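You operate a simulated robot arm through the tools that you are given. There is no shell and no other tool. Be economical: measure what you need, move in short steps, check, and stop when the job is done.

You are at the controls of a simulated two-armed robot. One attempt, no reset.

## Task
Fetch the small primer pot and set it on the top of the white sill board. Put the 15 mm white gauge block from the black mat on the site board shelf and the 20 mm white gauge block on the shelf under the charging bench. The order is free.

It is judged by the outcome, as a careful person would: the job done as asked, and still so three seconds after it is handed in. It fails if anything else is knocked over, pushed out of place, dropped, spilled or broken.

## Robot
Two 7-joint arms with fingered hands on one trunk, on a base that drives. Base frame: it is fixed to the floor where the robot stands at the start and does not move with it; the origin is under the middle of the robot, x ahead of it, y to its left, z up. Readings come in cm, degrees, newtons and seconds.
The left shoulder is at the start at [9.3, 12.5, 97.3], the right one opposite. With the tool pointing down near the work surface each hand reaches from about 10 to 78 cm from the robot's upright axis, wherever it stands, measured 20 degrees to its own side. Places, roughly: shelf under the charging bench [-30, -180, 40]; site board shelf (123x23 cm) [498, -66, 86]; top of the white sill board [240, -170, 90]; white gauge block [425, -150, 75]. Payload 4 kg a hand.
The TCP of each hand is the grasp point between the finger pads, 2.9 cm short of the fingertips. In the tool frame z runs along the fingers and y along their closing line. The gripper opens to 10 cm. The gripper's body begins 3.4 cm behind the TCP. The gripper is a hand of 5 fingers: y runs from the thumb to the fingers, the wrist lies at [-1.5, -10.5, -17.7] in the tool frame, and closing takes about 1.5 s.
Orientation is that of the tool frame in the base frame, as a unit quaternion [x, y, z, w]. With the fingers straight down and the wrist toward the robot, the tool's x, y and z point along [0, 1, 0], [1, 0, 0] and [0, 0, -1] of the base frame.

## Interface
- The arms move only by the tool apply_moves. It takes "left_series", "right_series" or both (then of equal length, played together; a hand with none holds still); each is a list of rows, each a list of 6 numbers: the shift along the base's x, y, z in cm, then the turn, a rotation vector about the base's x, y, z in degrees. In form: [[tx, ty, tz, ax, ay, az], ...]. A call has 1 to 20 rows; each row shifts and turns the commanded pose from where the row before left it. "left_gripper" and "right_gripper" are, for a hand that has rows, the finger opening in cm, from 0 to 10, set as the call begins (left out, the last holds). Rows are played at 5 a second. More than 5 cm and 8.6 degrees between two rows, or a gripper value outside its range, and nothing of the call is played. Where a pose cannot be reached the arm comes as near as it can. A force on the tool above 40 N (or 10 N above the force at the start of the call, whichever is more), or a blocked arm, ends the call early, and 0.2 s more pass. The fingers move at their own pace (about 4.5 cm/s each) and stop on an object; they squeeze with about 29 N. The grip force told is the motor's: it shows also when the fingers shut on nothing. Time passes only in rows, and 0.2 s behind the last, so rows that do not move let the fingers close. The reply holds the time, the measured pose of the TCP, the force on the tool along the base axes, the opening and the grip force, in the units named above and with some noise, with the torque about the TCP (base axes, N m) and any sound that the robot's microphone picked up, and new pictures: "views" is both (left out), scene, wrist or none (wrist: the cameras of the hands that moved).
- Cameras (640 x 400 px; columns grow to the right, rows downward): "scene" is now at [18.99, 3.09, 113.09]; the picture's right is [0.24, -0.97, 0.00], its down [-0.34, -0.08, -0.94] and it looks along [0.91, 0.22, -0.35] (base axes); focal length 214 px, centre (320, 200). "left" rides on the left gripper at [-6.6, -8.6, -12.1] in its tool frame; the picture's right is [-0.76, -0.31, 0.58], its down [0.59, -0.70, 0.40] and it looks along [0.28, 0.64, 0.71] (tool axes); focal length 247 px, centre (320, 200). "right" rides on the right gripper at [6.6, -8.6, -12.1] in its tool frame; the picture's right is [-0.76, 0.31, -0.58], its down [-0.59, -0.70, 0.40] and it looks along [-0.28, 0.64, 0.71] (tool axes); focal length 247 px, centre (320, 200). There is no depth. A picture from a camera that has moved, and an enlarged one, comes with that camera's place and axes in the base frame and with its lens. The place of the scene camera against the robot may be out by one fixed shift of up to 2.5 cm in any direction.
- move_column(by): slides the trunk up (or, below 0, down) by that many cm; the arms and the scene camera ride with it, the base frame stays. It gives what a move gives, with no picture.
- base_move(legs): drives the robot by 1 to 6 legs, each [ahead, turn to the left] in cm and degrees, along the robot's own axes; the way and the turn of a leg run together, so that a leg with both is an arc; at most 150 cm and 180 degrees a leg. The arms and the cameras ride along, it lands a little off, and it stops where it bumps. It gives what a move gives, and a new picture of the scene camera.
- move_fingers(index, middle, ring, little, thumb_bend, thumb_turn, hand): sets how far each is bent, from 0 (flat) to 1 (curled in); at 0.3 the hand is open as for a grip, at 0.7 the pads meet at the TCP. One left out holds its place. A second passes; each finger stops where it meets its share of the squeeze, and holds until it gets a number again. A gripper value or a shape takes the hand back. It gives what a move gives, with no picture; readings hold the bend of each and the force on index, middle, ring, little, thumb and palm. thumb_turn goes from beside the hand (0) to across from the fingers (1), as for a grip.
- preshape(shape, hand): the hand has 5 fingers and takes this shape, open, in about a second: jaw (thumb against the fingers, like two jaws); tri (thumb and two fingers); tip (a fingertip pinch); poke (one finger out to press); point (the index stretched); flat (the hand flat); cup (the hand cupped); fist (a fist). The gripper value then closes the fingers along that shape, each until it touches; the sizes above hold for jaw. It gives what a move gives, with no picture.
- turn_head(pan, tilt): turns the head with the scene camera to pan (to the left, within 80 degrees either way) and tilt (down, from -29 to 69), counted from straight ahead of the robot. It gives what a move gives, and a new picture of the scene camera.
- close_up(camera, box): a new picture of the part [left, top, right, bottom] of that camera's present view, enlarged. It takes no simulated time.
- finish_job(): hands the job in; it is judged then, once.

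Go step by step. Nothing tells you exact positions but the pictures and the camera data: compare them with the known pose of the tool, close in by small moves and look again before you grip or let go. The budget is 165 turns and 260 pictures, counting those below and the enlarged ones. Unless the task says otherwise, let go and move clear before handing in, and close with one line.

The tools are called as name(argument=value, ...) on one line, values as JSON. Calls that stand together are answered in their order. apply_moves: Moves the arms, as the interface text tells. Its arguments: {"type":"object","properties":{"left_series":{"type":"array"},"left_gripper":{"type":"number"},"right_series":{"type":"array"},"right_gripper":{"type":"number"},"views":{"type":"string","enum":["both","scene","wrist","none"]}},"required":[]} The other tools are called the same way: move_column (by) slides the trunk up or down; preshape (shape, hand) gives the hand a shape; move_fingers (index, middle, ring, little, thumb_bend, thumb_turn, hand) moves the fingers one by one; base_move (legs) drives the base; turn_head (pan, tilt) turns the head that bears the scene camera; close_up (camera, box) takes an enlarged picture of a part of a camera's view; finish_job () hands the job in.

At the start:

```text
time_s: 0.0
left_tool_pos: [37.39, 37.21, 99.97]
left_tool_rot: [0.707, 0.707, 0.0, 0.0]
left_force: [0.1, 0.2, 0.0]
left_moment: [0.0, 0.04, -0.03]
left_opening: 9.98
left_gripper_force: 0.2
left_shape: jaw
left_bend: [0.3, 0.3, 0.3, 0.3, 0.3, 0.98]
left_finger forces: [0.0, 0.0, 0.1, 0.0, 0.0, 0.0]
right_tool_pos: [45.03, -3.38, 114.97]
right_tool_rot: [0.707, 0.707, 0.0, 0.0]
right_force: [0.3, 0.0, -0.5]
right_moment: [-0.04, -0.01, -0.02]
right_opening: 9.98
right_gripper_force: 0.0
right_shape: jaw
right_bend: [0.3, 0.3, 0.3, 0.3, 0.3, 0.98]
right_finger forces: [0.1, 0.1, 0.0, 0.1, 0.0, 0.0]
trunk travel left (down, up): [-17.5, 57.2]
robot x, y, heading: [-0.16, 0.03, 0.2]
head pan, tilt: [13.7, 20.2]
```

scene: 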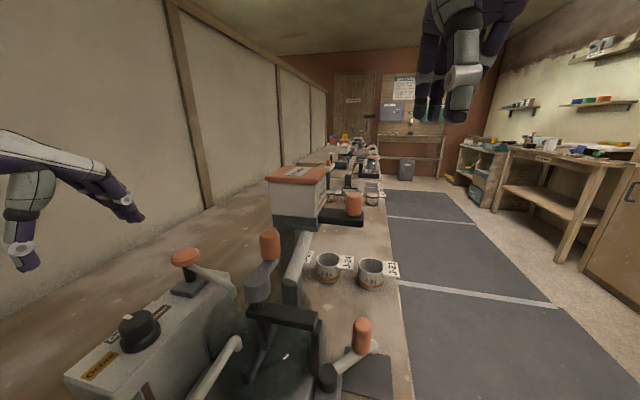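
right: 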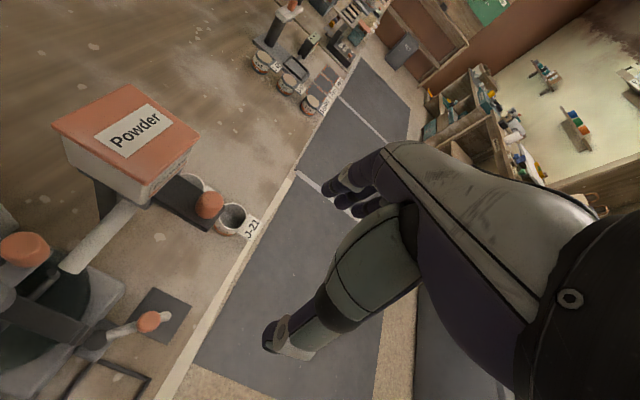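
left: 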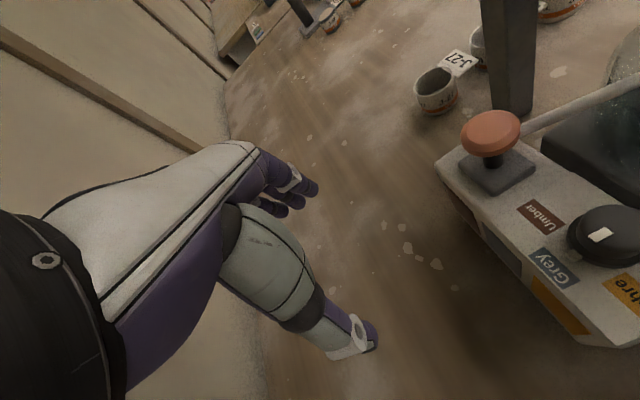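

I see a long bench with dosing machines ahead and to the left, an aisle to the right, and shelves and benches on the right wall. I'll look around first.

turn_head(pan=-30, tilt=15)

turn_head(pan=-78, tilt=25)

turn_head(pan=0, tilt=50)

```text
time_s: 1.1
left_tool_pos: [37.44, 37.34, 99.98]
left_tool_rot: [0.707, 0.707, -0.001, 0.0]
left_force: [0.0, 0.0, 0.1]
left_moment: [-0.01, 0.01, 0.0]
left_opening: 10.0
left_gripper_force: 0.0
left_shape: jaw
left_bend: [0.3, 0.3, 0.3, 0.3, 0.3, 0.98]
left_finger forces: [0.1, 0.0, 0.0, 0.1, 0.0, 0.1]
right_tool_pos: [45.02, -3.43, 114.91]
right_tool_rot: [0.707, 0.707, 0.0, 0.0]
right_force: [0.8, -0.4, -1.0]
right_moment: [-0.03, 0.0, -0.03]
right_opening: 9.99
right_gripper_force: 0.0
right_shape: jaw
right_bend: [0.3, 0.3, 0.3, 0.3, 0.3, 0.98]
right_finger forces: [0.1, 0.0, 0.0, 0.1, 0.0, 0.1]
trunk travel left (down, up): [-17.5, 57.2]
robot x, y, heading: [-0.07, 0.11, -0.1]
head pan, tilt: [-30.0, 15.0]
camera scene: at [18.04, -3.78, 113.93], right [-0.5, -0.87, 0.0], down [-0.22, 0.13, -0.97], along [0.84, -0.48, -0.26], focal length 214 px, centre (320, 200)
```

scene: 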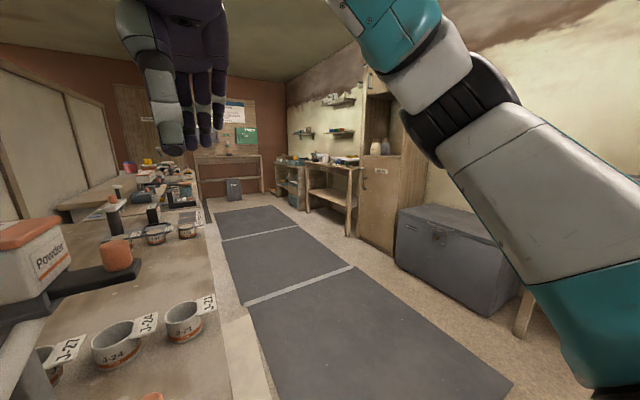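

```text
time_s: 2.3
left_tool_pos: [37.32, 37.26, 99.85]
left_tool_rot: [0.707, 0.707, 0.0, 0.0]
left_force: [-0.4, -0.4, -0.1]
left_moment: [-0.01, 0.01, 0.02]
left_opening: 9.99
left_gripper_force: 0.2
left_shape: jaw
left_bend: [0.3, 0.3, 0.3, 0.3, 0.3, 0.98]
left_finger forces: [0.0, 0.1, 0.0, 0.0, 0.0, 0.0]
right_tool_pos: [44.93, -3.33, 115.03]
right_tool_rot: [0.707, 0.707, 0.0, 0.0]
right_force: [-0.3, -0.6, 0.1]
right_moment: [0.01, 0.02, -0.01]
right_opening: 10.0
right_gripper_force: 0.1
right_shape: jaw
right_bend: [0.3, 0.3, 0.3, 0.3, 0.3, 0.98]
right_finger forces: [0.0, 0.0, 0.0, 0.1, 0.0, 0.0]
trunk travel left (down, up): [-17.5, 57.2]
robot x, y, heading: [0.03, -0.07, 0.1]
head pan, tilt: [-78.0, 25.0]
camera scene: at [11.86, -8.13, 112.32], right [-0.98, -0.21, 0.0], down [-0.09, 0.41, -0.91], along [0.19, -0.89, -0.42], focal length 214 px, centre (320, 200)
```

scene: 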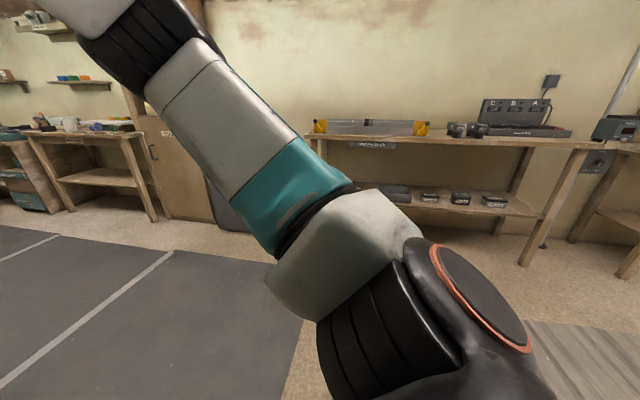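

```text
time_s: 3.8
left_tool_pos: [37.55, 37.27, 99.91]
left_tool_rot: [0.708, 0.706, 0.001, 0.0]
left_force: [0.5, 0.8, -0.4]
left_moment: [0.0, -0.01, 0.02]
left_opening: 9.97
left_gripper_force: 0.0
left_shape: jaw
left_bend: [0.3, 0.3, 0.3, 0.3, 0.3, 0.98]
left_finger forces: [0.1, 0.0, 0.1, 0.0, 0.0, 0.1]
right_tool_pos: [45.03, -3.38, 115.05]
right_tool_rot: [0.707, 0.707, 0.0, 0.0]
right_force: [-0.6, 1.4, 0.3]
right_moment: [-0.01, -0.01, 0.01]
right_opening: 9.99
right_gripper_force: 0.1
right_shape: jaw
right_bend: [0.3, 0.3, 0.3, 0.3, 0.3, 0.98]
right_finger forces: [0.0, 0.0, 0.0, 0.1, 0.0, 0.1]
trunk travel left (down, up): [-17.5, 57.2]
robot x, y, heading: [0.28, 0.08, 0.2]
head pan, tilt: [0.0, 50.0]
camera scene: at [17.64, 0.88, 108.56], right [0.0, -1.0, 0.0], down [-0.77, 0.0, -0.64], along [0.64, 0.0, -0.77], focal length 214 px, centre (320, 200)
```

scene: 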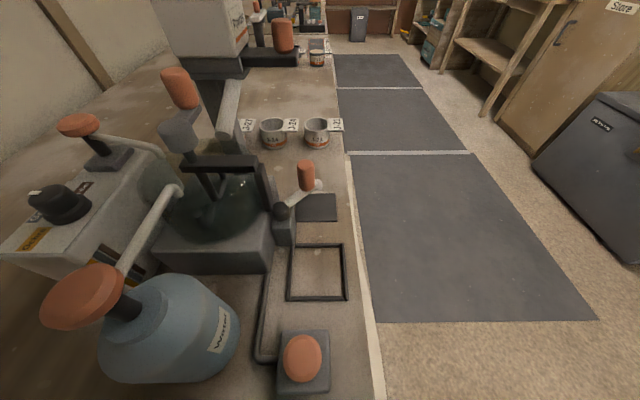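

Next I'll get enlarged views of the right-hand benches and the far end to identify things.

turn_head(pan=-30, tilt=15)

close_up(camera="scene", box=[260, 80, 420, 180])

close_up(camera="scene", box=[90, 140, 250, 240])

```text
time_s: 4.8
left_tool_pos: [37.43, 37.25, 99.98]
left_tool_rot: [0.707, 0.708, -0.001, 0.0]
left_force: [-0.3, 0.2, 0.0]
left_moment: [-0.03, -0.02, -0.01]
left_opening: 10.02
left_gripper_force: 0.0
left_shape: jaw
left_bend: [0.3, 0.3, 0.3, 0.3, 0.3, 0.98]
left_finger forces: [0.0, 0.0, 0.0, 0.0, 0.0, 0.1]
right_tool_pos: [45.05, -3.44, 114.96]
right_tool_rot: [0.707, 0.707, 0.0, 0.001]
right_force: [-0.6, 0.2, 0.7]
right_moment: [0.0, 0.0, 0.0]
right_opening: 10.0
right_gripper_force: 0.0
right_shape: jaw
right_bend: [0.3, 0.3, 0.3, 0.3, 0.3, 0.98]
right_finger forces: [0.0, 0.0, 0.0, 0.0, 0.0, 0.0]
trunk travel left (down, up): [-17.5, 57.2]
robot x, y, heading: [-0.16, 0.31, 0.5]
head pan, tilt: [-30.0, 15.0]
camera scene: at [18.03, -3.78, 113.93], right [-0.5, -0.87, 0.0], down [-0.23, 0.13, -0.97], along [0.84, -0.48, -0.26], focal length 214 px, centre (320, 200)
```

scene: 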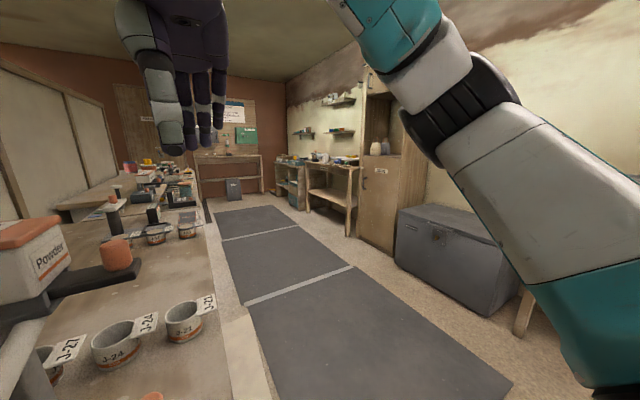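

```text
4.00 times, centred on (340, 130) of scene
camera zoom: at [18.03, -3.78, 113.93], right [-0.5, -0.87, 0.0], down [-0.23, 0.13, -0.97], along [0.84, -0.48, -0.26], focal length 858 px, centre (240, 480)
```

zoom: 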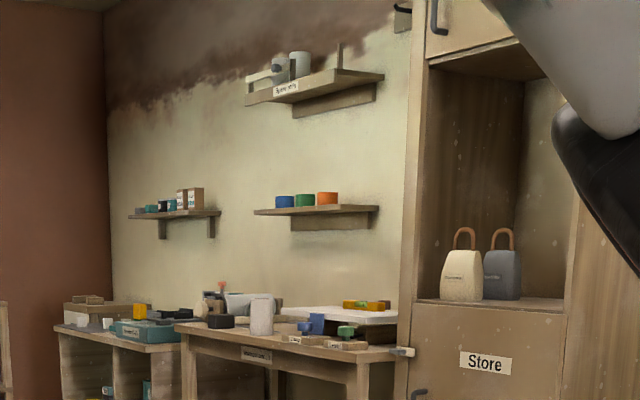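

```text
4.00 times, centred on (170, 190) of scene
camera zoom: at [18.03, -3.78, 113.93], right [-0.5, -0.87, 0.0], down [-0.23, 0.13, -0.97], along [0.84, -0.48, -0.26], focal length 858 px, centre (920, 240)
```

zoom: 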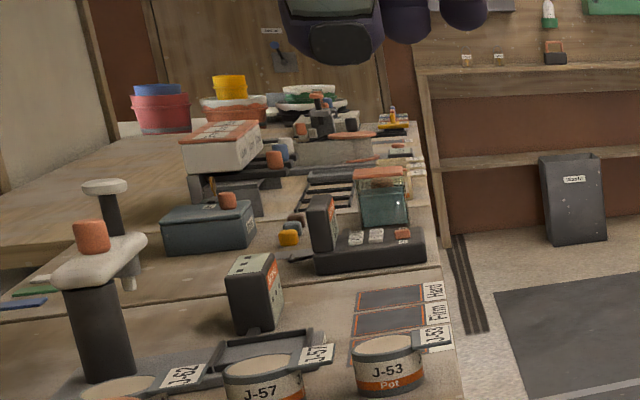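

The sill board lies on the right-hand bench with a level on it, and there's a shelf with pots above. I'll raise the trunk to clear the machines before turning into the aisle, checking my feet first.

move_column(by=40)

turn_head(pan=-45, tilt=69)

turn_head(pan=60, tilt=55)

```text
time_s: 8.6
left_tool_pos: [37.45, 37.18, 139.95]
left_tool_rot: [0.707, 0.707, 0.0, 0.001]
left_force: [-0.2, 0.1, 0.2]
left_moment: [0.0, -0.03, 0.01]
left_opening: 9.97
left_gripper_force: 0.1
left_shape: jaw
left_bend: [0.3, 0.3, 0.3, 0.3, 0.3, 0.98]
left_finger forces: [0.0, 0.0, 0.0, 0.0, 0.0, 0.0]
right_tool_pos: [45.07, -3.5, 154.93]
right_tool_rot: [0.707, 0.707, 0.0, 0.0]
right_force: [-0.5, -0.5, -0.5]
right_moment: [0.03, 0.02, -0.01]
right_opening: 9.98
right_gripper_force: 0.0
right_shape: jaw
right_bend: [0.3, 0.3, 0.3, 0.3, 0.3, 0.98]
right_finger forces: [0.1, 0.0, 0.0, 0.1, 0.0, 0.0]
trunk travel left (down, up): [-57.5, 17.2]
robot x, y, heading: [0.09, 0.18, 0.0]
head pan, tilt: [-30.0, 15.0]
```

```text
time_s: 9.8
left_tool_pos: [37.48, 37.21, 139.98]
left_tool_rot: [0.707, 0.707, 0.0, 0.0]
left_force: [0.2, -0.9, -0.3]
left_moment: [0.02, 0.0, -0.01]
left_opening: 9.97
left_gripper_force: 0.0
left_shape: jaw
left_bend: [0.3, 0.3, 0.3, 0.3, 0.3, 0.98]
left_finger forces: [0.1, 0.0, 0.0, 0.0, 0.0, 0.0]
right_tool_pos: [45.13, -3.42, 155.0]
right_tool_rot: [0.707, 0.708, -0.001, 0.0]
right_force: [1.2, -0.6, 0.2]
right_moment: [-0.02, -0.01, 0.0]
right_opening: 9.97
right_gripper_force: 0.0
right_shape: jaw
right_bend: [0.3, 0.3, 0.3, 0.3, 0.3, 0.98]
right_finger forces: [0.1, 0.0, 0.1, 0.1, 0.0, 0.0]
trunk travel left (down, up): [-57.5, 17.2]
robot x, y, heading: [-0.06, -0.09, 0.1]
head pan, tilt: [-45.0, 68.8]
camera scene: at [5.5, -3.07, 147.17], right [-0.71, -0.71, 0.0], down [-0.66, 0.66, -0.36], along [0.26, -0.26, -0.93], focal length 214 px, centre (320, 200)
```

scene: 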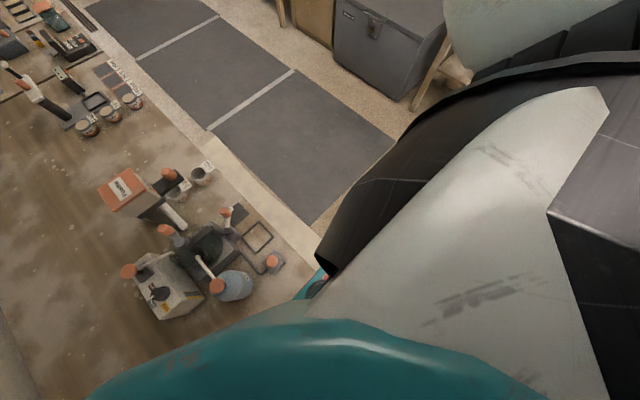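

```text
time_s: 11.7
left_tool_pos: [37.44, 37.29, 140.07]
left_tool_rot: [0.707, 0.707, 0.0, 0.0]
left_force: [-0.2, 0.3, 0.2]
left_moment: [-0.02, 0.0, -0.02]
left_opening: 9.99
left_gripper_force: 0.1
left_shape: jaw
left_bend: [0.3, 0.3, 0.3, 0.3, 0.3, 0.98]
left_finger forces: [0.0, 0.0, 0.0, 0.0, 0.0, 0.1]
right_tool_pos: [45.11, -3.49, 155.02]
right_tool_rot: [0.707, 0.707, 0.0, 0.0]
right_force: [-0.3, -0.1, 0.5]
right_moment: [-0.04, 0.01, -0.01]
right_opening: 9.98
right_gripper_force: 0.1
right_shape: jaw
right_bend: [0.3, 0.3, 0.3, 0.3, 0.3, 0.98]
right_finger forces: [0.0, 0.1, 0.1, 0.1, 0.1, 0.1]
trunk travel left (down, up): [-57.5, 17.2]
robot x, y, heading: [-0.23, -0.02, -0.1]
head pan, tilt: [60.0, 55.0]
camera scene: at [5.15, 7.13, 148.7], right [0.87, -0.5, 0.0], down [-0.41, -0.71, -0.57], along [0.29, 0.5, -0.82], focal length 214 px, centre (320, 200)
```

scene: 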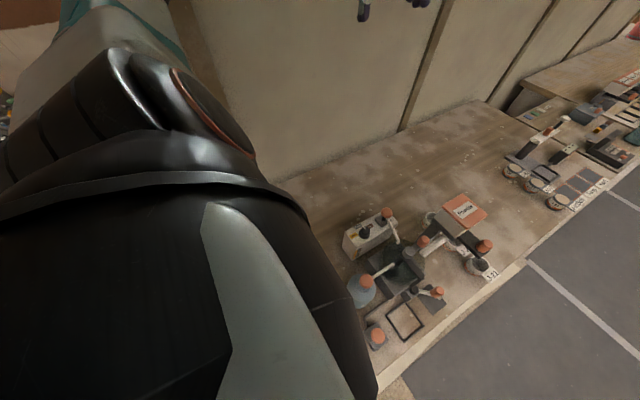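

The bench ends in front of me and the floor to my right is clear. I'll turn right, drive into the aisle, then face down it.

base_move(legs=[[0, -90], [65, 0], [0, 60]])

turn_head(pan=0, tilt=25)

```text
time_s: 14.6
left_tool_pos: [51.36, -10.29, 140.01]
left_tool_rot: [0.957, 0.289, -0.001, 0.001]
left_force: [0.0, 0.6, 0.2]
left_moment: [-0.01, -0.05, 0.02]
left_opening: 9.98
left_gripper_force: 0.0
left_shape: jaw
left_bend: [0.3, 0.3, 0.3, 0.3, 0.3, 0.98]
left_finger forces: [0.0, 0.0, 0.0, 0.0, 0.0, 0.0]
right_tool_pos: [21.8, -39.05, 154.91]
right_tool_rot: [0.957, 0.289, 0.0, 0.0]
right_force: [0.1, -0.2, -0.7]
right_moment: [-0.01, -0.03, -0.06]
right_opening: 9.97
right_gripper_force: 0.1
right_shape: jaw
right_bend: [0.3, 0.3, 0.3, 0.3, 0.3, 0.98]
right_finger forces: [0.0, 0.0, 0.0, 0.0, 0.0, 0.0]
trunk travel left (down, up): [-57.5, 17.2]
robot x, y, heading: [0.24, 0.55, -56.3]
head pan, tilt: [60.0, 55.0]
stopped in leg 1: the robot was blocked; the commanded pose is now the measured one
camera scene: at [7.14, -0.79, 148.71], right [0.06, -1.0, 0.0], down [-0.82, -0.05, -0.57], along [0.57, 0.04, -0.82], focal length 214 px, centre (320, 200)
```

scene: 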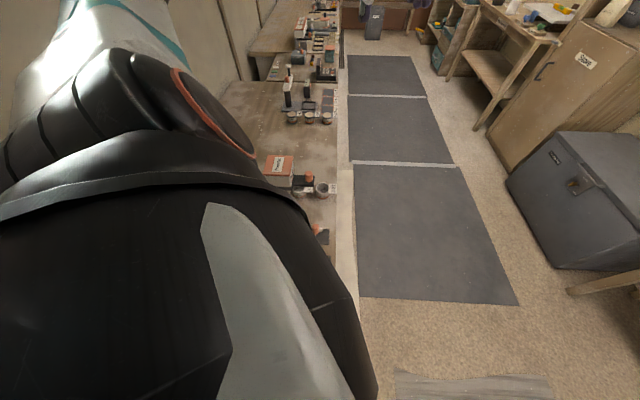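

```text
time_s: 15.9
left_tool_pos: [51.62, -10.41, 140.02]
left_tool_rot: [0.958, 0.288, -0.001, 0.0]
left_force: [-0.4, -0.1, -0.6]
left_moment: [0.0, 0.03, 0.05]
left_opening: 9.97
left_gripper_force: 0.1
left_shape: jaw
left_bend: [0.3, 0.3, 0.3, 0.3, 0.3, 0.98]
left_finger forces: [0.0, 0.0, 0.1, 0.1, 0.1, 0.0]
right_tool_pos: [21.95, -38.92, 154.93]
right_tool_rot: [0.957, 0.289, -0.001, -0.001]
right_force: [-0.9, 0.2, 0.3]
right_moment: [0.02, 0.02, -0.01]
right_opening: 9.98
right_gripper_force: 0.1
right_shape: jaw
right_bend: [0.3, 0.3, 0.3, 0.3, 0.3, 0.98]
right_finger forces: [0.0, 0.1, 0.0, 0.1, 0.0, 0.0]
trunk travel left (down, up): [-57.5, 17.2]
robot x, y, heading: [0.06, 0.34, -56.6]
head pan, tilt: [0.0, 25.0]
camera scene: at [5.25, -8.85, 153.1], right [-0.83, -0.56, 0.0], down [-0.24, 0.35, -0.91], along [0.5, -0.75, -0.42], focal length 214 px, centre (320, 200)
```

scene: 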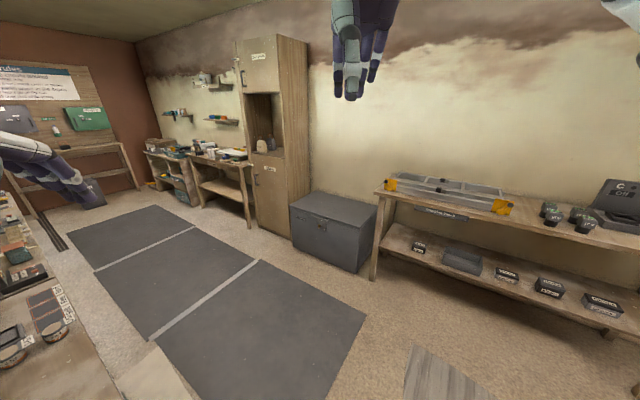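

The base touched the bench end. I'll back off a little and finish the turn before driving into the aisle.

base_move(legs=[[-15, 0], [0, -45], [75, 0], [0, 90]])

```text
time_s: 27.0
left_tool_pos: [20.42, -31.0, 139.96]
left_tool_rot: [0.77, 0.638, -0.002, 0.001]
left_force: [-0.1, 0.3, 0.3]
left_moment: [0.04, -0.02, 0.02]
left_opening: 10.0
left_gripper_force: 0.2
left_shape: jaw
left_bend: [0.3, 0.3, 0.3, 0.3, 0.3, 0.98]
left_finger forces: [0.0, 0.0, 0.0, 0.0, 0.0, 0.0]
right_tool_pos: [20.26, -72.34, 155.04]
right_tool_rot: [0.77, 0.638, 0.0, 0.0]
right_force: [1.1, 0.0, 0.1]
right_moment: [-0.01, -0.02, -0.02]
right_opening: 10.0
right_gripper_force: 0.1
right_shape: jaw
right_bend: [0.3, 0.3, 0.3, 0.3, 0.3, 0.98]
right_finger forces: [0.1, 0.0, 0.1, 0.0, 0.2, 0.0]
trunk travel left (down, up): [-57.5, 17.2]
robot x, y, heading: [-23.16, -60.55, -10.6]
head pan, tilt: [0.0, 25.0]
camera scene: at [-12.67, -61.96, 153.1], right [-0.18, -0.98, 0.0], down [-0.42, 0.08, -0.91], along [0.89, -0.17, -0.42], focal length 214 px, centre (320, 200)
```

scene: 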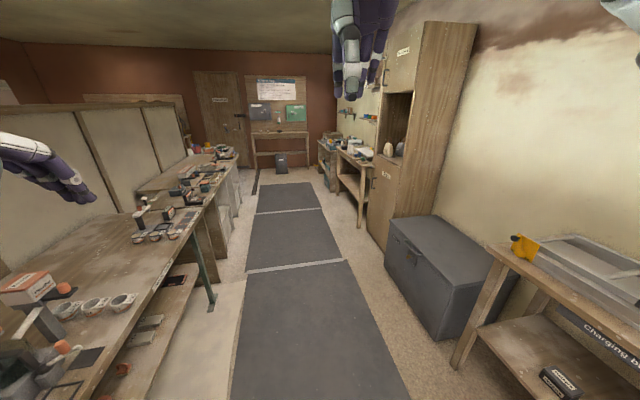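

The aisle is clear. I'll drive along it towards the right-hand workbench and look.

base_move(legs=[[120, 2], [110, 0]])

turn_head(pan=-50, tilt=25)

```text
time_s: 38.3
left_tool_pos: [246.16, -63.75, 139.88]
left_tool_rot: [0.755, 0.656, -0.002, 0.001]
left_force: [0.3, 0.3, -0.3]
left_moment: [0.01, 0.0, 0.01]
left_opening: 9.99
left_gripper_force: 0.1
left_shape: jaw
left_bend: [0.3, 0.3, 0.3, 0.3, 0.3, 0.98]
left_finger forces: [0.1, 0.0, 0.1, 0.1, 0.1, 0.0]
right_tool_pos: [248.12, -104.85, 154.89]
right_tool_rot: [0.755, 0.656, -0.001, -0.001]
right_force: [0.3, -0.4, 0.7]
right_moment: [0.02, -0.02, 0.01]
right_opening: 9.97
right_gripper_force: 0.0
right_shape: jaw
right_bend: [0.3, 0.3, 0.3, 0.3, 0.3, 0.98]
right_finger forces: [0.0, 0.1, 0.0, 0.1, 0.0, 0.0]
trunk travel left (down, up): [-57.5, 17.2]
robot x, y, heading: [203.7, -95.23, -7.7]
head pan, tilt: [0.0, 25.0]
camera scene: at [214.57, -96.18, 153.1], right [-0.14, -0.99, 0.0], down [-0.42, 0.06, -0.91], along [0.9, -0.12, -0.42], focal length 214 px, centre (320, 200)
```

scene: 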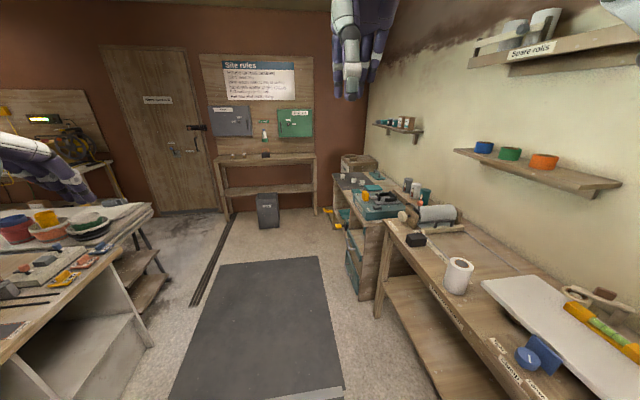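

```text
time_s: 39.5
left_tool_pos: [246.21, -63.62, 139.93]
left_tool_rot: [0.754, 0.656, -0.001, 0.002]
left_force: [0.1, 0.3, 0.3]
left_moment: [0.05, 0.0, -0.03]
left_opening: 9.99
left_gripper_force: 0.0
left_shape: jaw
left_bend: [0.3, 0.3, 0.3, 0.3, 0.3, 0.98]
left_finger forces: [0.1, 0.1, 0.0, 0.0, 0.0, 0.0]
right_tool_pos: [248.06, -105.08, 154.98]
right_tool_rot: [0.755, 0.656, 0.0, 0.0]
right_force: [-0.2, -0.2, -0.4]
right_moment: [-0.04, 0.02, 0.05]
right_opening: 9.98
right_gripper_force: 0.1
right_shape: jaw
right_bend: [0.3, 0.3, 0.3, 0.3, 0.3, 0.98]
right_finger forces: [0.0, 0.0, 0.0, 0.1, 0.0, 0.0]
trunk travel left (down, up): [-57.5, 17.2]
robot x, y, heading: [203.67, -95.6, -7.7]
head pan, tilt: [-50.0, 25.0]
camera scene: at [210.32, -102.72, 153.11], right [-0.85, -0.53, 0.0], down [-0.23, 0.36, -0.91], along [0.48, -0.77, -0.42], focal length 214 px, centre (320, 200)
```

scene: 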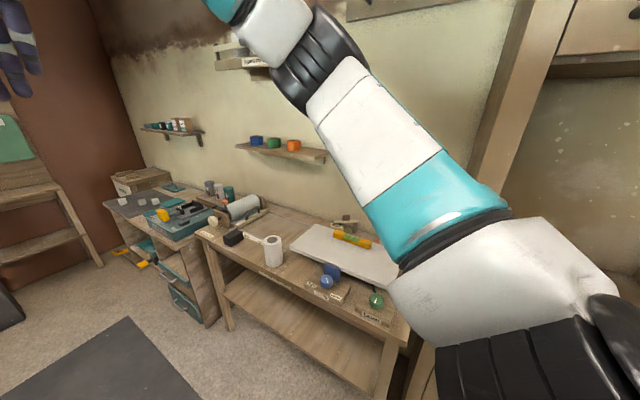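

Now enlarged views of the shelves and benches.

close_up(camera="scene", box=[100, 100, 260, 200])

close_up(camera="scene", box=[90, 165, 250, 265])

close_up(camera="scene", box=[200, 190, 400, 315])

```text
4.00 times, centred on (180, 150) of scene
camera zoom: at [210.32, -102.72, 153.11], right [-0.85, -0.53, 0.0], down [-0.23, 0.36, -0.91], along [0.48, -0.77, -0.42], focal length 858 px, centre (880, 400)
```

zoom: 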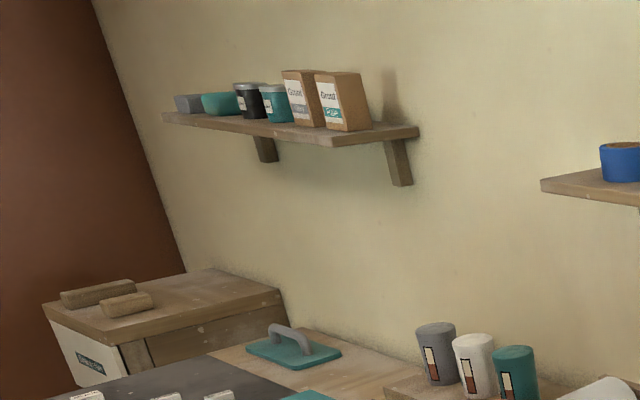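

```text
4.00 times, centred on (170, 215) of scene
camera zoom: at [210.32, -102.72, 153.11], right [-0.85, -0.53, 0.0], down [-0.23, 0.36, -0.91], along [0.48, -0.77, -0.42], focal length 858 px, centre (920, 140)
```

zoom: 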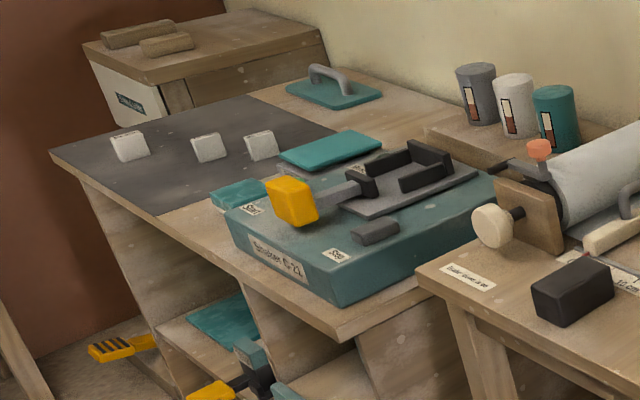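

```text
3.20 times, centred on (300, 252) of scene
camera zoom: at [210.32, -102.72, 153.11], right [-0.85, -0.53, 0.0], down [-0.23, 0.36, -0.91], along [0.48, -0.77, -0.42], focal length 686 px, centre (384, 32)
```

zoom: 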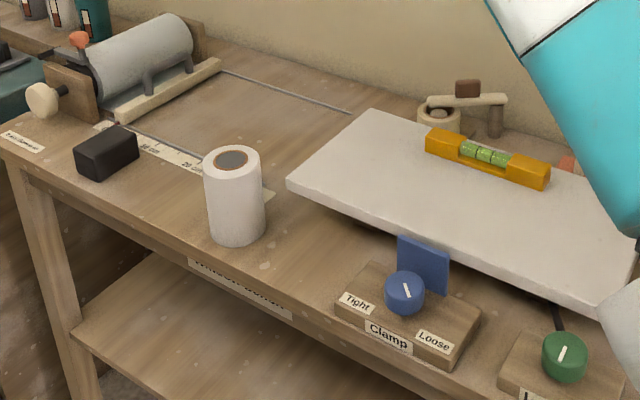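

Three white gauge blocks lie on the black mat on the far bench, and there are small pots on the shelf above it. I'll drive over there and face it.

base_move(legs=[[110, 8], [85, 0], [0, -75]])

turn_head(pan=0, tilt=30)

```text
time_s: 52.6
left_tool_pos: [443.41, -129.49, 139.9]
left_tool_rot: [0.993, 0.12, -0.002, 0.0]
left_force: [0.4, -0.4, 0.8]
left_moment: [0.02, 0.01, 0.0]
left_opening: 9.99
left_gripper_force: 0.1
left_shape: jaw
left_bend: [0.3, 0.3, 0.3, 0.3, 0.3, 0.98]
left_finger forces: [0.1, 0.1, 0.0, 0.0, 0.0, 0.0]
right_tool_pos: [405.85, -146.44, 154.98]
right_tool_rot: [0.993, 0.121, 0.0, 0.0]
right_force: [-0.5, 0.2, -0.3]
right_moment: [-0.02, 0.01, 0.0]
right_opening: 9.96
right_gripper_force: 0.0
right_shape: jaw
right_bend: [0.3, 0.3, 0.3, 0.3, 0.3, 0.98]
right_finger forces: [0.0, 0.0, 0.0, 0.0, 0.1, 0.1]
trunk travel left (down, up): [-57.5, 17.2]
robot x, y, heading: [398.44, -102.34, -75.9]
head pan, tilt: [-50.0, 25.0]
camera scene: at [392.27, -111.37, 153.1], right [-0.81, 0.59, 0.0], down [0.25, 0.34, -0.91], along [-0.53, -0.73, -0.42], focal length 214 px, centre (320, 200)
```

scene: 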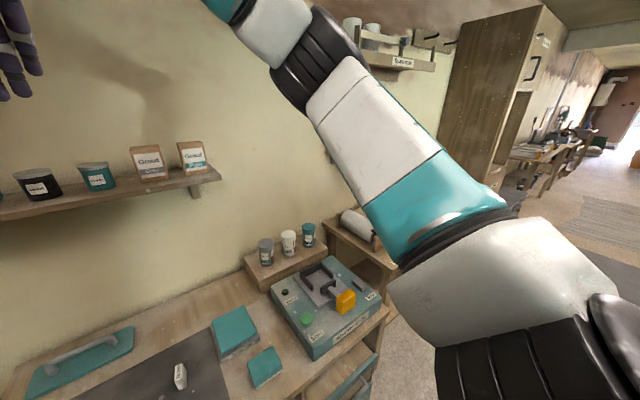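

```text
time_s: 53.8
left_tool_pos: [443.54, -129.45, 139.97]
left_tool_rot: [0.993, 0.12, -0.002, 0.0]
left_force: [-0.1, -0.6, -0.1]
left_moment: [-0.03, 0.0, 0.03]
left_opening: 10.01
left_gripper_force: 0.1
left_shape: jaw
left_bend: [0.3, 0.3, 0.3, 0.3, 0.3, 0.98]
left_finger forces: [0.0, 0.1, 0.1, 0.1, 0.1, 0.1]
right_tool_pos: [405.84, -146.49, 154.92]
right_tool_rot: [0.993, 0.121, 0.0, 0.0]
right_force: [0.6, 0.0, 0.3]
right_moment: [-0.03, 0.02, 0.02]
right_opening: 9.97
right_gripper_force: 0.1
right_shape: jaw
right_bend: [0.3, 0.3, 0.3, 0.3, 0.3, 0.98]
right_finger forces: [0.0, 0.1, 0.1, 0.1, 0.1, 0.1]
trunk travel left (down, up): [-57.5, 17.2]
robot x, y, heading: [398.0, -102.0, -76.1]
head pan, tilt: [0.0, 30.0]
camera scene: at [399.87, -112.69, 152.31], right [-0.97, -0.24, 0.0], down [-0.12, 0.49, -0.87], along [0.21, -0.84, -0.5], focal length 214 px, centre (320, 200)
```

scene: 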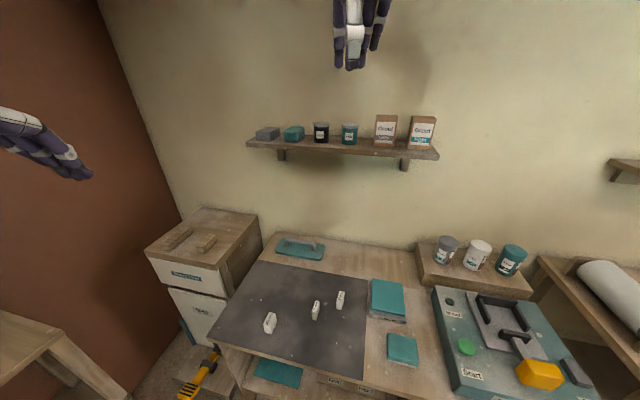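

close_up(camera="scene", box=[240, 100, 440, 180])

close_up(camera="scene", box=[250, 280, 354, 345])

close_up(camera="scene", box=[410, 220, 570, 320])

```text
3.20 times, centred on (340, 140) of scene
camera zoom: at [399.87, -112.69, 152.31], right [-0.97, -0.24, 0.0], down [-0.12, 0.49, -0.87], along [0.21, -0.84, -0.5], focal length 686 px, centre (256, 392)
```

zoom: 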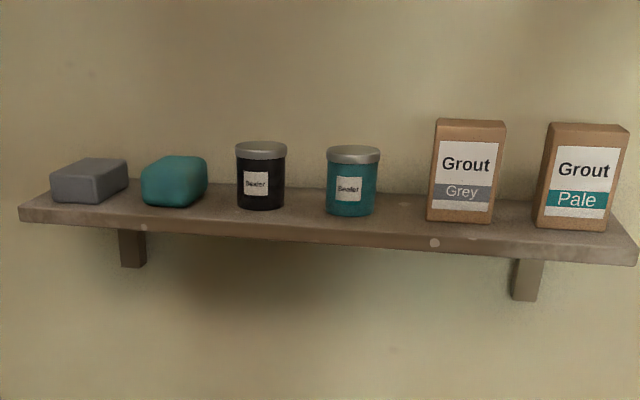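

```text
6.15 times, centred on (302, 312) of scene
camera zoom: at [399.87, -112.69, 152.31], right [-0.97, -0.24, 0.0], down [-0.12, 0.49, -0.87], along [0.21, -0.84, -0.5], focal length 1320 px, centre (431, -492)
```

zoom: 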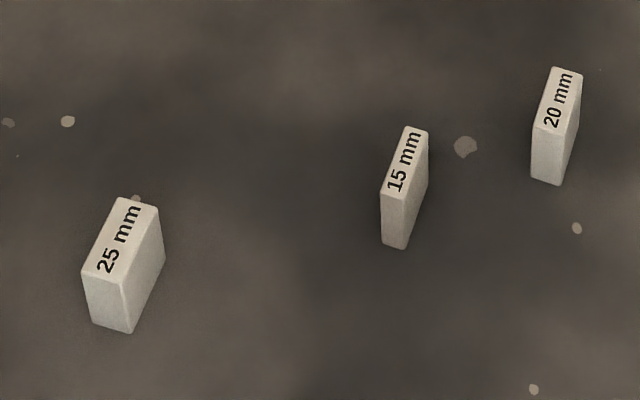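

```text
4.00 times, centred on (490, 270) of scene
camera zoom: at [399.87, -112.69, 152.31], right [-0.97, -0.24, 0.0], down [-0.12, 0.49, -0.87], along [0.21, -0.84, -0.5], focal length 858 px, centre (-360, -80)
```

zoom: 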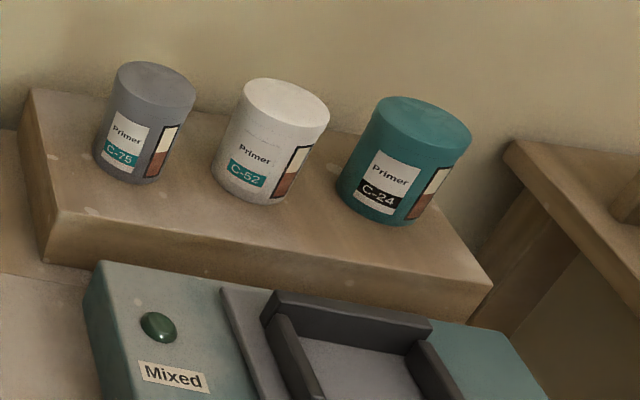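

The three primer pots (C-75, C-52, C-24) stand on a small rack at right, and the blocks are labelled on top: 15 mm is in the middle at about (414, -160) and 20 mm at about (405, -167), both with thickness along base x. I'll square up to heading -90 and lower the trunk.

base_move(legs=[[0, -14]])

move_column(by=-30)

turn_head(pan=-35, tilt=30)

turn_head(pan=0, tilt=50)

```text
time_s: 55.0
left_tool_pos: [435.51, -139.42, 139.96]
left_tool_rot: [1.0, -0.001, -0.001, 0.0]
left_force: [-0.1, 0.5, 0.1]
left_moment: [0.0, -0.02, -0.01]
left_opening: 9.98
left_gripper_force: 0.1
left_shape: jaw
left_bend: [0.3, 0.3, 0.3, 0.3, 0.3, 0.98]
left_finger forces: [0.0, 0.0, 0.1, 0.0, 0.1, 0.1]
right_tool_pos: [394.9, -146.98, 154.91]
right_tool_rot: [1.0, 0.0, 0.0, 0.001]
right_force: [-0.1, 1.0, -1.0]
right_moment: [0.03, -0.01, -0.02]
right_opening: 9.98
right_gripper_force: 0.0
right_shape: jaw
right_bend: [0.3, 0.3, 0.3, 0.3, 0.3, 0.98]
right_finger forces: [0.0, 0.2, 0.0, 0.1, 0.0, 0.0]
trunk travel left (down, up): [-57.5, 17.2]
robot x, y, heading: [398.66, -102.25, -90.0]
head pan, tilt: [0.0, 30.0]
camera scene: at [397.0, -113.05, 152.31], right [-1.0, 0.0, 0.0], down [0.0, 0.5, -0.87], along [0.0, -0.87, -0.5], focal length 214 px, centre (320, 200)
```

scene: 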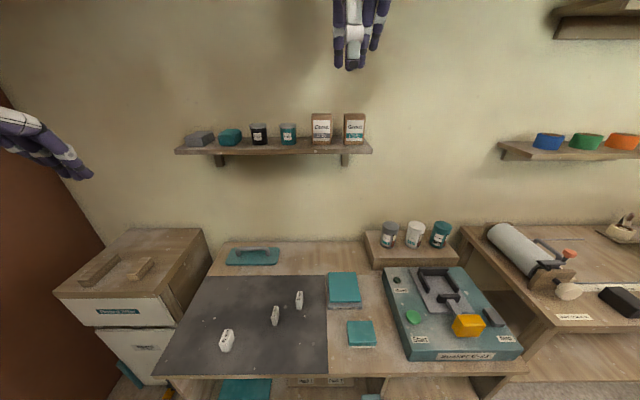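

```text
time_s: 58.0
left_tool_pos: [435.52, -139.34, 109.92]
left_tool_rot: [1.0, -0.002, -0.002, -0.001]
left_force: [-0.4, -0.1, 0.7]
left_moment: [0.01, -0.03, 0.03]
left_opening: 9.99
left_gripper_force: 0.1
left_shape: jaw
left_bend: [0.3, 0.3, 0.3, 0.3, 0.3, 0.98]
left_finger forces: [0.0, 0.0, 0.0, 0.0, 0.1, 0.0]
right_tool_pos: [394.8, -146.87, 125.1]
right_tool_rot: [1.0, 0.0, 0.001, 0.001]
right_force: [-0.8, 0.0, 0.6]
right_moment: [0.0, 0.03, 0.0]
right_opening: 9.97
right_gripper_force: 0.1
right_shape: jaw
right_bend: [0.3, 0.3, 0.3, 0.3, 0.3, 0.98]
right_finger forces: [0.0, 0.0, 0.1, 0.1, 0.1, 0.0]
trunk travel left (down, up): [-27.5, 47.2]
robot x, y, heading: [398.27, -102.26, -90.1]
head pan, tilt: [0.0, 30.0]
```

```text
time_s: 59.0
left_tool_pos: [435.58, -139.49, 109.89]
left_tool_rot: [1.0, 0.0, -0.002, 0.0]
left_force: [0.2, 0.3, 0.4]
left_moment: [0.01, -0.01, 0.03]
left_opening: 9.96
left_gripper_force: 0.0
left_shape: jaw
left_bend: [0.3, 0.3, 0.3, 0.3, 0.3, 0.98]
left_finger forces: [0.0, 0.0, 0.0, 0.0, 0.1, 0.1]
right_tool_pos: [394.92, -146.98, 125.04]
right_tool_rot: [1.0, 0.0, 0.0, 0.0]
right_force: [-0.1, 0.0, 1.0]
right_moment: [-0.04, -0.02, -0.02]
right_opening: 9.98
right_gripper_force: 0.1
right_shape: jaw
right_bend: [0.3, 0.3, 0.3, 0.3, 0.3, 0.98]
right_finger forces: [0.0, 0.0, 0.0, 0.1, 0.0, 0.0]
trunk travel left (down, up): [-27.5, 47.2]
robot x, y, heading: [398.53, -102.02, -89.9]
head pan, tilt: [-35.0, 30.0]
camera scene: at [391.81, -116.25, 121.89], right [-0.82, 0.57, 0.0], down [0.29, 0.41, -0.87], along [-0.5, -0.71, -0.5], focal length 214 px, centre (320, 200)
```

scene: 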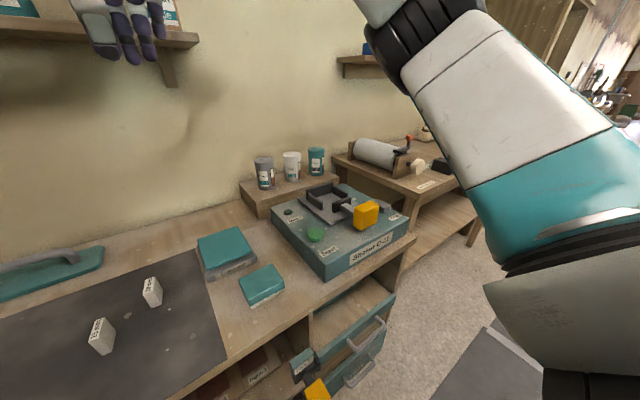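

```text
time_s: 60.0
left_tool_pos: [435.5, -139.53, 109.9]
left_tool_rot: [1.0, -0.001, -0.002, 0.0]
left_force: [0.3, 1.0, 0.2]
left_moment: [-0.01, 0.0, 0.02]
left_opening: 9.96
left_gripper_force: 0.0
left_shape: jaw
left_bend: [0.3, 0.3, 0.3, 0.3, 0.3, 0.98]
left_finger forces: [0.0, 0.0, 0.0, 0.0, 0.1, 0.0]
right_tool_pos: [394.85, -146.91, 125.0]
right_tool_rot: [1.0, -0.001, 0.0, 0.0]
right_force: [-0.6, -0.1, -0.2]
right_moment: [0.04, 0.0, 0.01]
right_opening: 9.99
right_gripper_force: 0.0
right_shape: jaw
right_bend: [0.3, 0.3, 0.3, 0.3, 0.3, 0.98]
right_finger forces: [0.0, 0.1, 0.1, 0.1, 0.0, 0.0]
trunk travel left (down, up): [-27.5, 47.2]
robot x, y, heading: [398.44, -101.86, -90.0]
head pan, tilt: [0.0, 50.0]
camera scene: at [396.99, -116.53, 118.94], right [-1.0, 0.0, 0.0], down [0.0, 0.77, -0.64], along [0.0, -0.64, -0.77], focal length 214 px, centre (320, 200)
```

scene: 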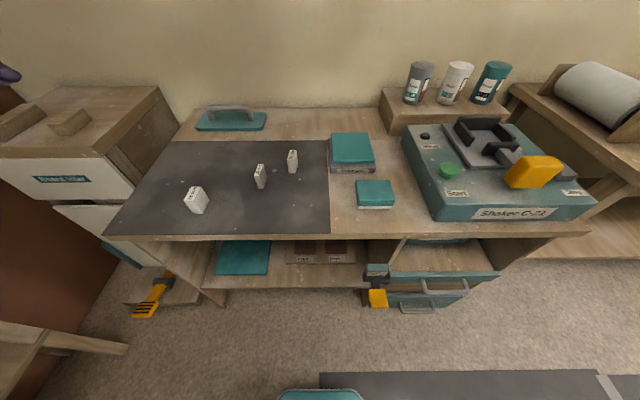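

I'll compare the three pots and pin down the blocks from this squared view.

close_up(camera="scene", box=[380, 50, 540, 150])

close_up(camera="scene", box=[180, 135, 340, 235])

```text
4.00 times, centred on (460, 100) of scene
camera zoom: at [396.99, -116.53, 118.94], right [-1.0, 0.0, 0.0], down [0.0, 0.77, -0.64], along [0.0, -0.64, -0.77], focal length 858 px, centre (-240, 600)
```

zoom: 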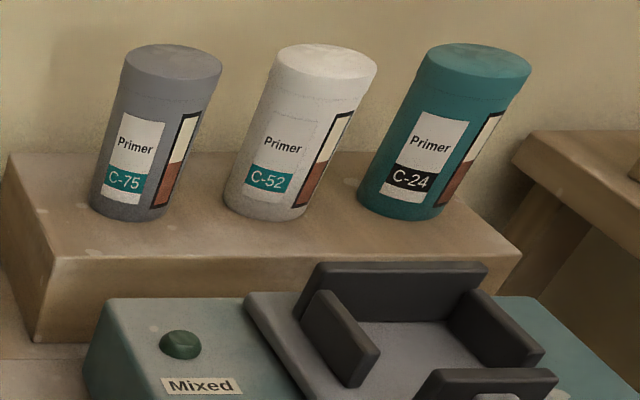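

```text
4.00 times, centred on (260, 185) of scene
camera zoom: at [396.99, -116.53, 118.94], right [-1.0, 0.0, 0.0], down [0.0, 0.77, -0.64], along [0.0, -0.64, -0.77], focal length 858 px, centre (560, 260)
```

zoom: 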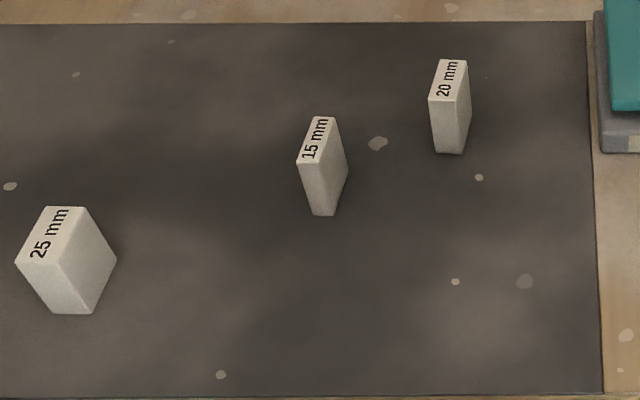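

The three big primer pots look alike in size, so a distinct "small primer pot" may be elsewhere. I'll look around: site board end, coloured cups, and the opposite bench.

turn_head(pan=75, tilt=15)

close_up(camera="scene", box=[160, 100, 480, 300])

turn_head(pan=-60, tilt=10)

```text
time_s: 61.5
left_tool_pos: [435.49, -139.41, 110.0]
left_tool_rot: [1.0, -0.001, -0.001, 0.0]
left_force: [-0.1, -0.2, -0.2]
left_moment: [0.02, -0.02, 0.0]
left_opening: 9.98
left_gripper_force: 0.0
left_shape: jaw
left_bend: [0.3, 0.3, 0.3, 0.3, 0.3, 0.98]
left_finger forces: [0.0, 0.0, 0.0, 0.0, 0.0, 0.2]
right_tool_pos: [394.95, -146.92, 125.05]
right_tool_rot: [1.0, 0.0, 0.0, 0.001]
right_force: [0.8, -0.1, -0.6]
right_moment: [-0.01, -0.02, -0.01]
right_opening: 9.98
right_gripper_force: 0.0
right_shape: jaw
right_bend: [0.3, 0.3, 0.3, 0.3, 0.3, 0.98]
right_finger forces: [0.0, 0.0, 0.1, 0.1, 0.0, 0.1]
trunk travel left (down, up): [-27.5, 47.2]
robot x, y, heading: [398.34, -101.82, -90.1]
head pan, tilt: [75.0, 15.0]
camera scene: at [406.02, -111.26, 124.31], right [-0.26, -0.97, 0.0], down [-0.25, 0.07, -0.97], along [0.93, -0.25, -0.26], focal length 214 px, centre (320, 200)
```

scene: 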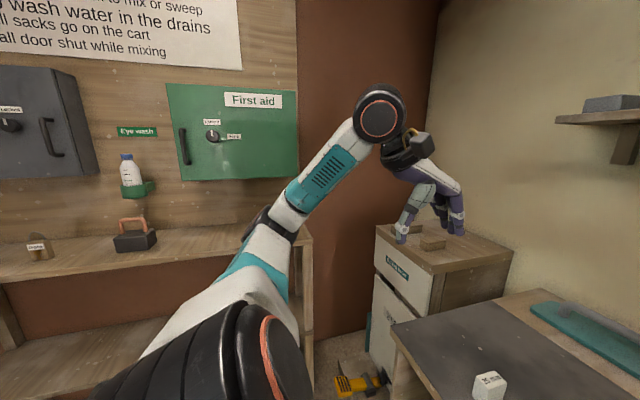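

```text
2.00 times, centred on (320, 200) of scene
camera zoom: at [406.02, -111.26, 124.31], right [-0.26, -0.97, 0.0], down [-0.25, 0.07, -0.97], along [0.93, -0.25, -0.26], focal length 429 px, centre (320, 200)
```

zoom: 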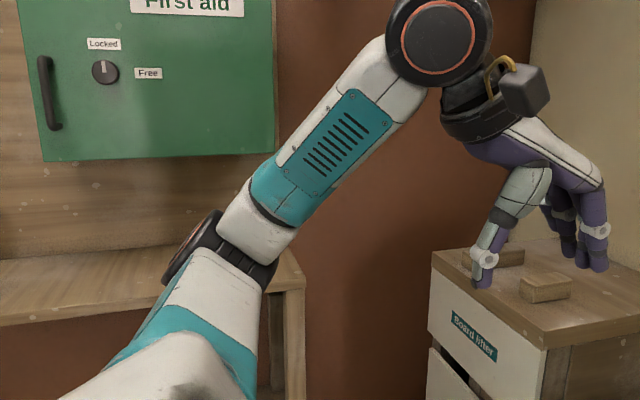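

```text
time_s: 63.7
left_tool_pos: [435.45, -139.47, 109.95]
left_tool_rot: [1.0, -0.001, -0.002, 0.0]
left_force: [0.7, 0.1, -0.5]
left_moment: [0.0, -0.03, -0.05]
left_opening: 9.98
left_gripper_force: 0.0
left_shape: jaw
left_bend: [0.3, 0.3, 0.3, 0.3, 0.3, 0.98]
left_finger forces: [0.1, 0.1, 0.1, 0.0, 0.1, 0.0]
right_tool_pos: [394.86, -146.87, 124.89]
right_tool_rot: [1.0, 0.001, 0.0, 0.0]
right_force: [0.8, 0.0, 0.7]
right_moment: [-0.04, 0.01, 0.01]
right_opening: 9.97
right_gripper_force: 0.1
right_shape: jaw
right_bend: [0.3, 0.3, 0.3, 0.3, 0.3, 0.98]
right_finger forces: [0.0, 0.1, 0.0, 0.0, 0.0, 0.0]
trunk travel left (down, up): [-27.5, 47.2]
robot x, y, heading: [398.26, -101.9, -89.9]
head pan, tilt: [-60.0, 10.0]
camera scene: at [388.95, -113.49, 125.13], right [-0.5, 0.87, 0.0], down [0.15, 0.09, -0.98], along [-0.85, -0.49, -0.17], focal length 214 px, centre (320, 200)
```

scene: 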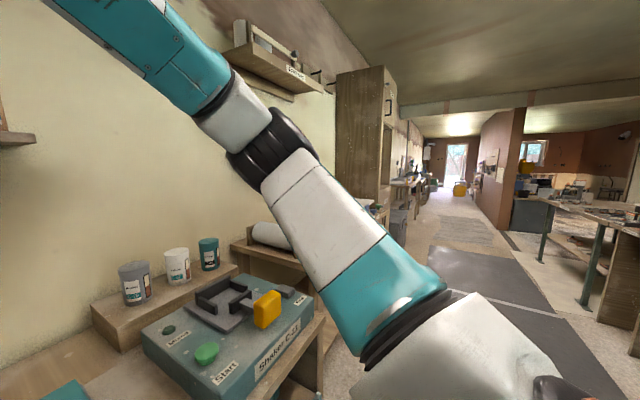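

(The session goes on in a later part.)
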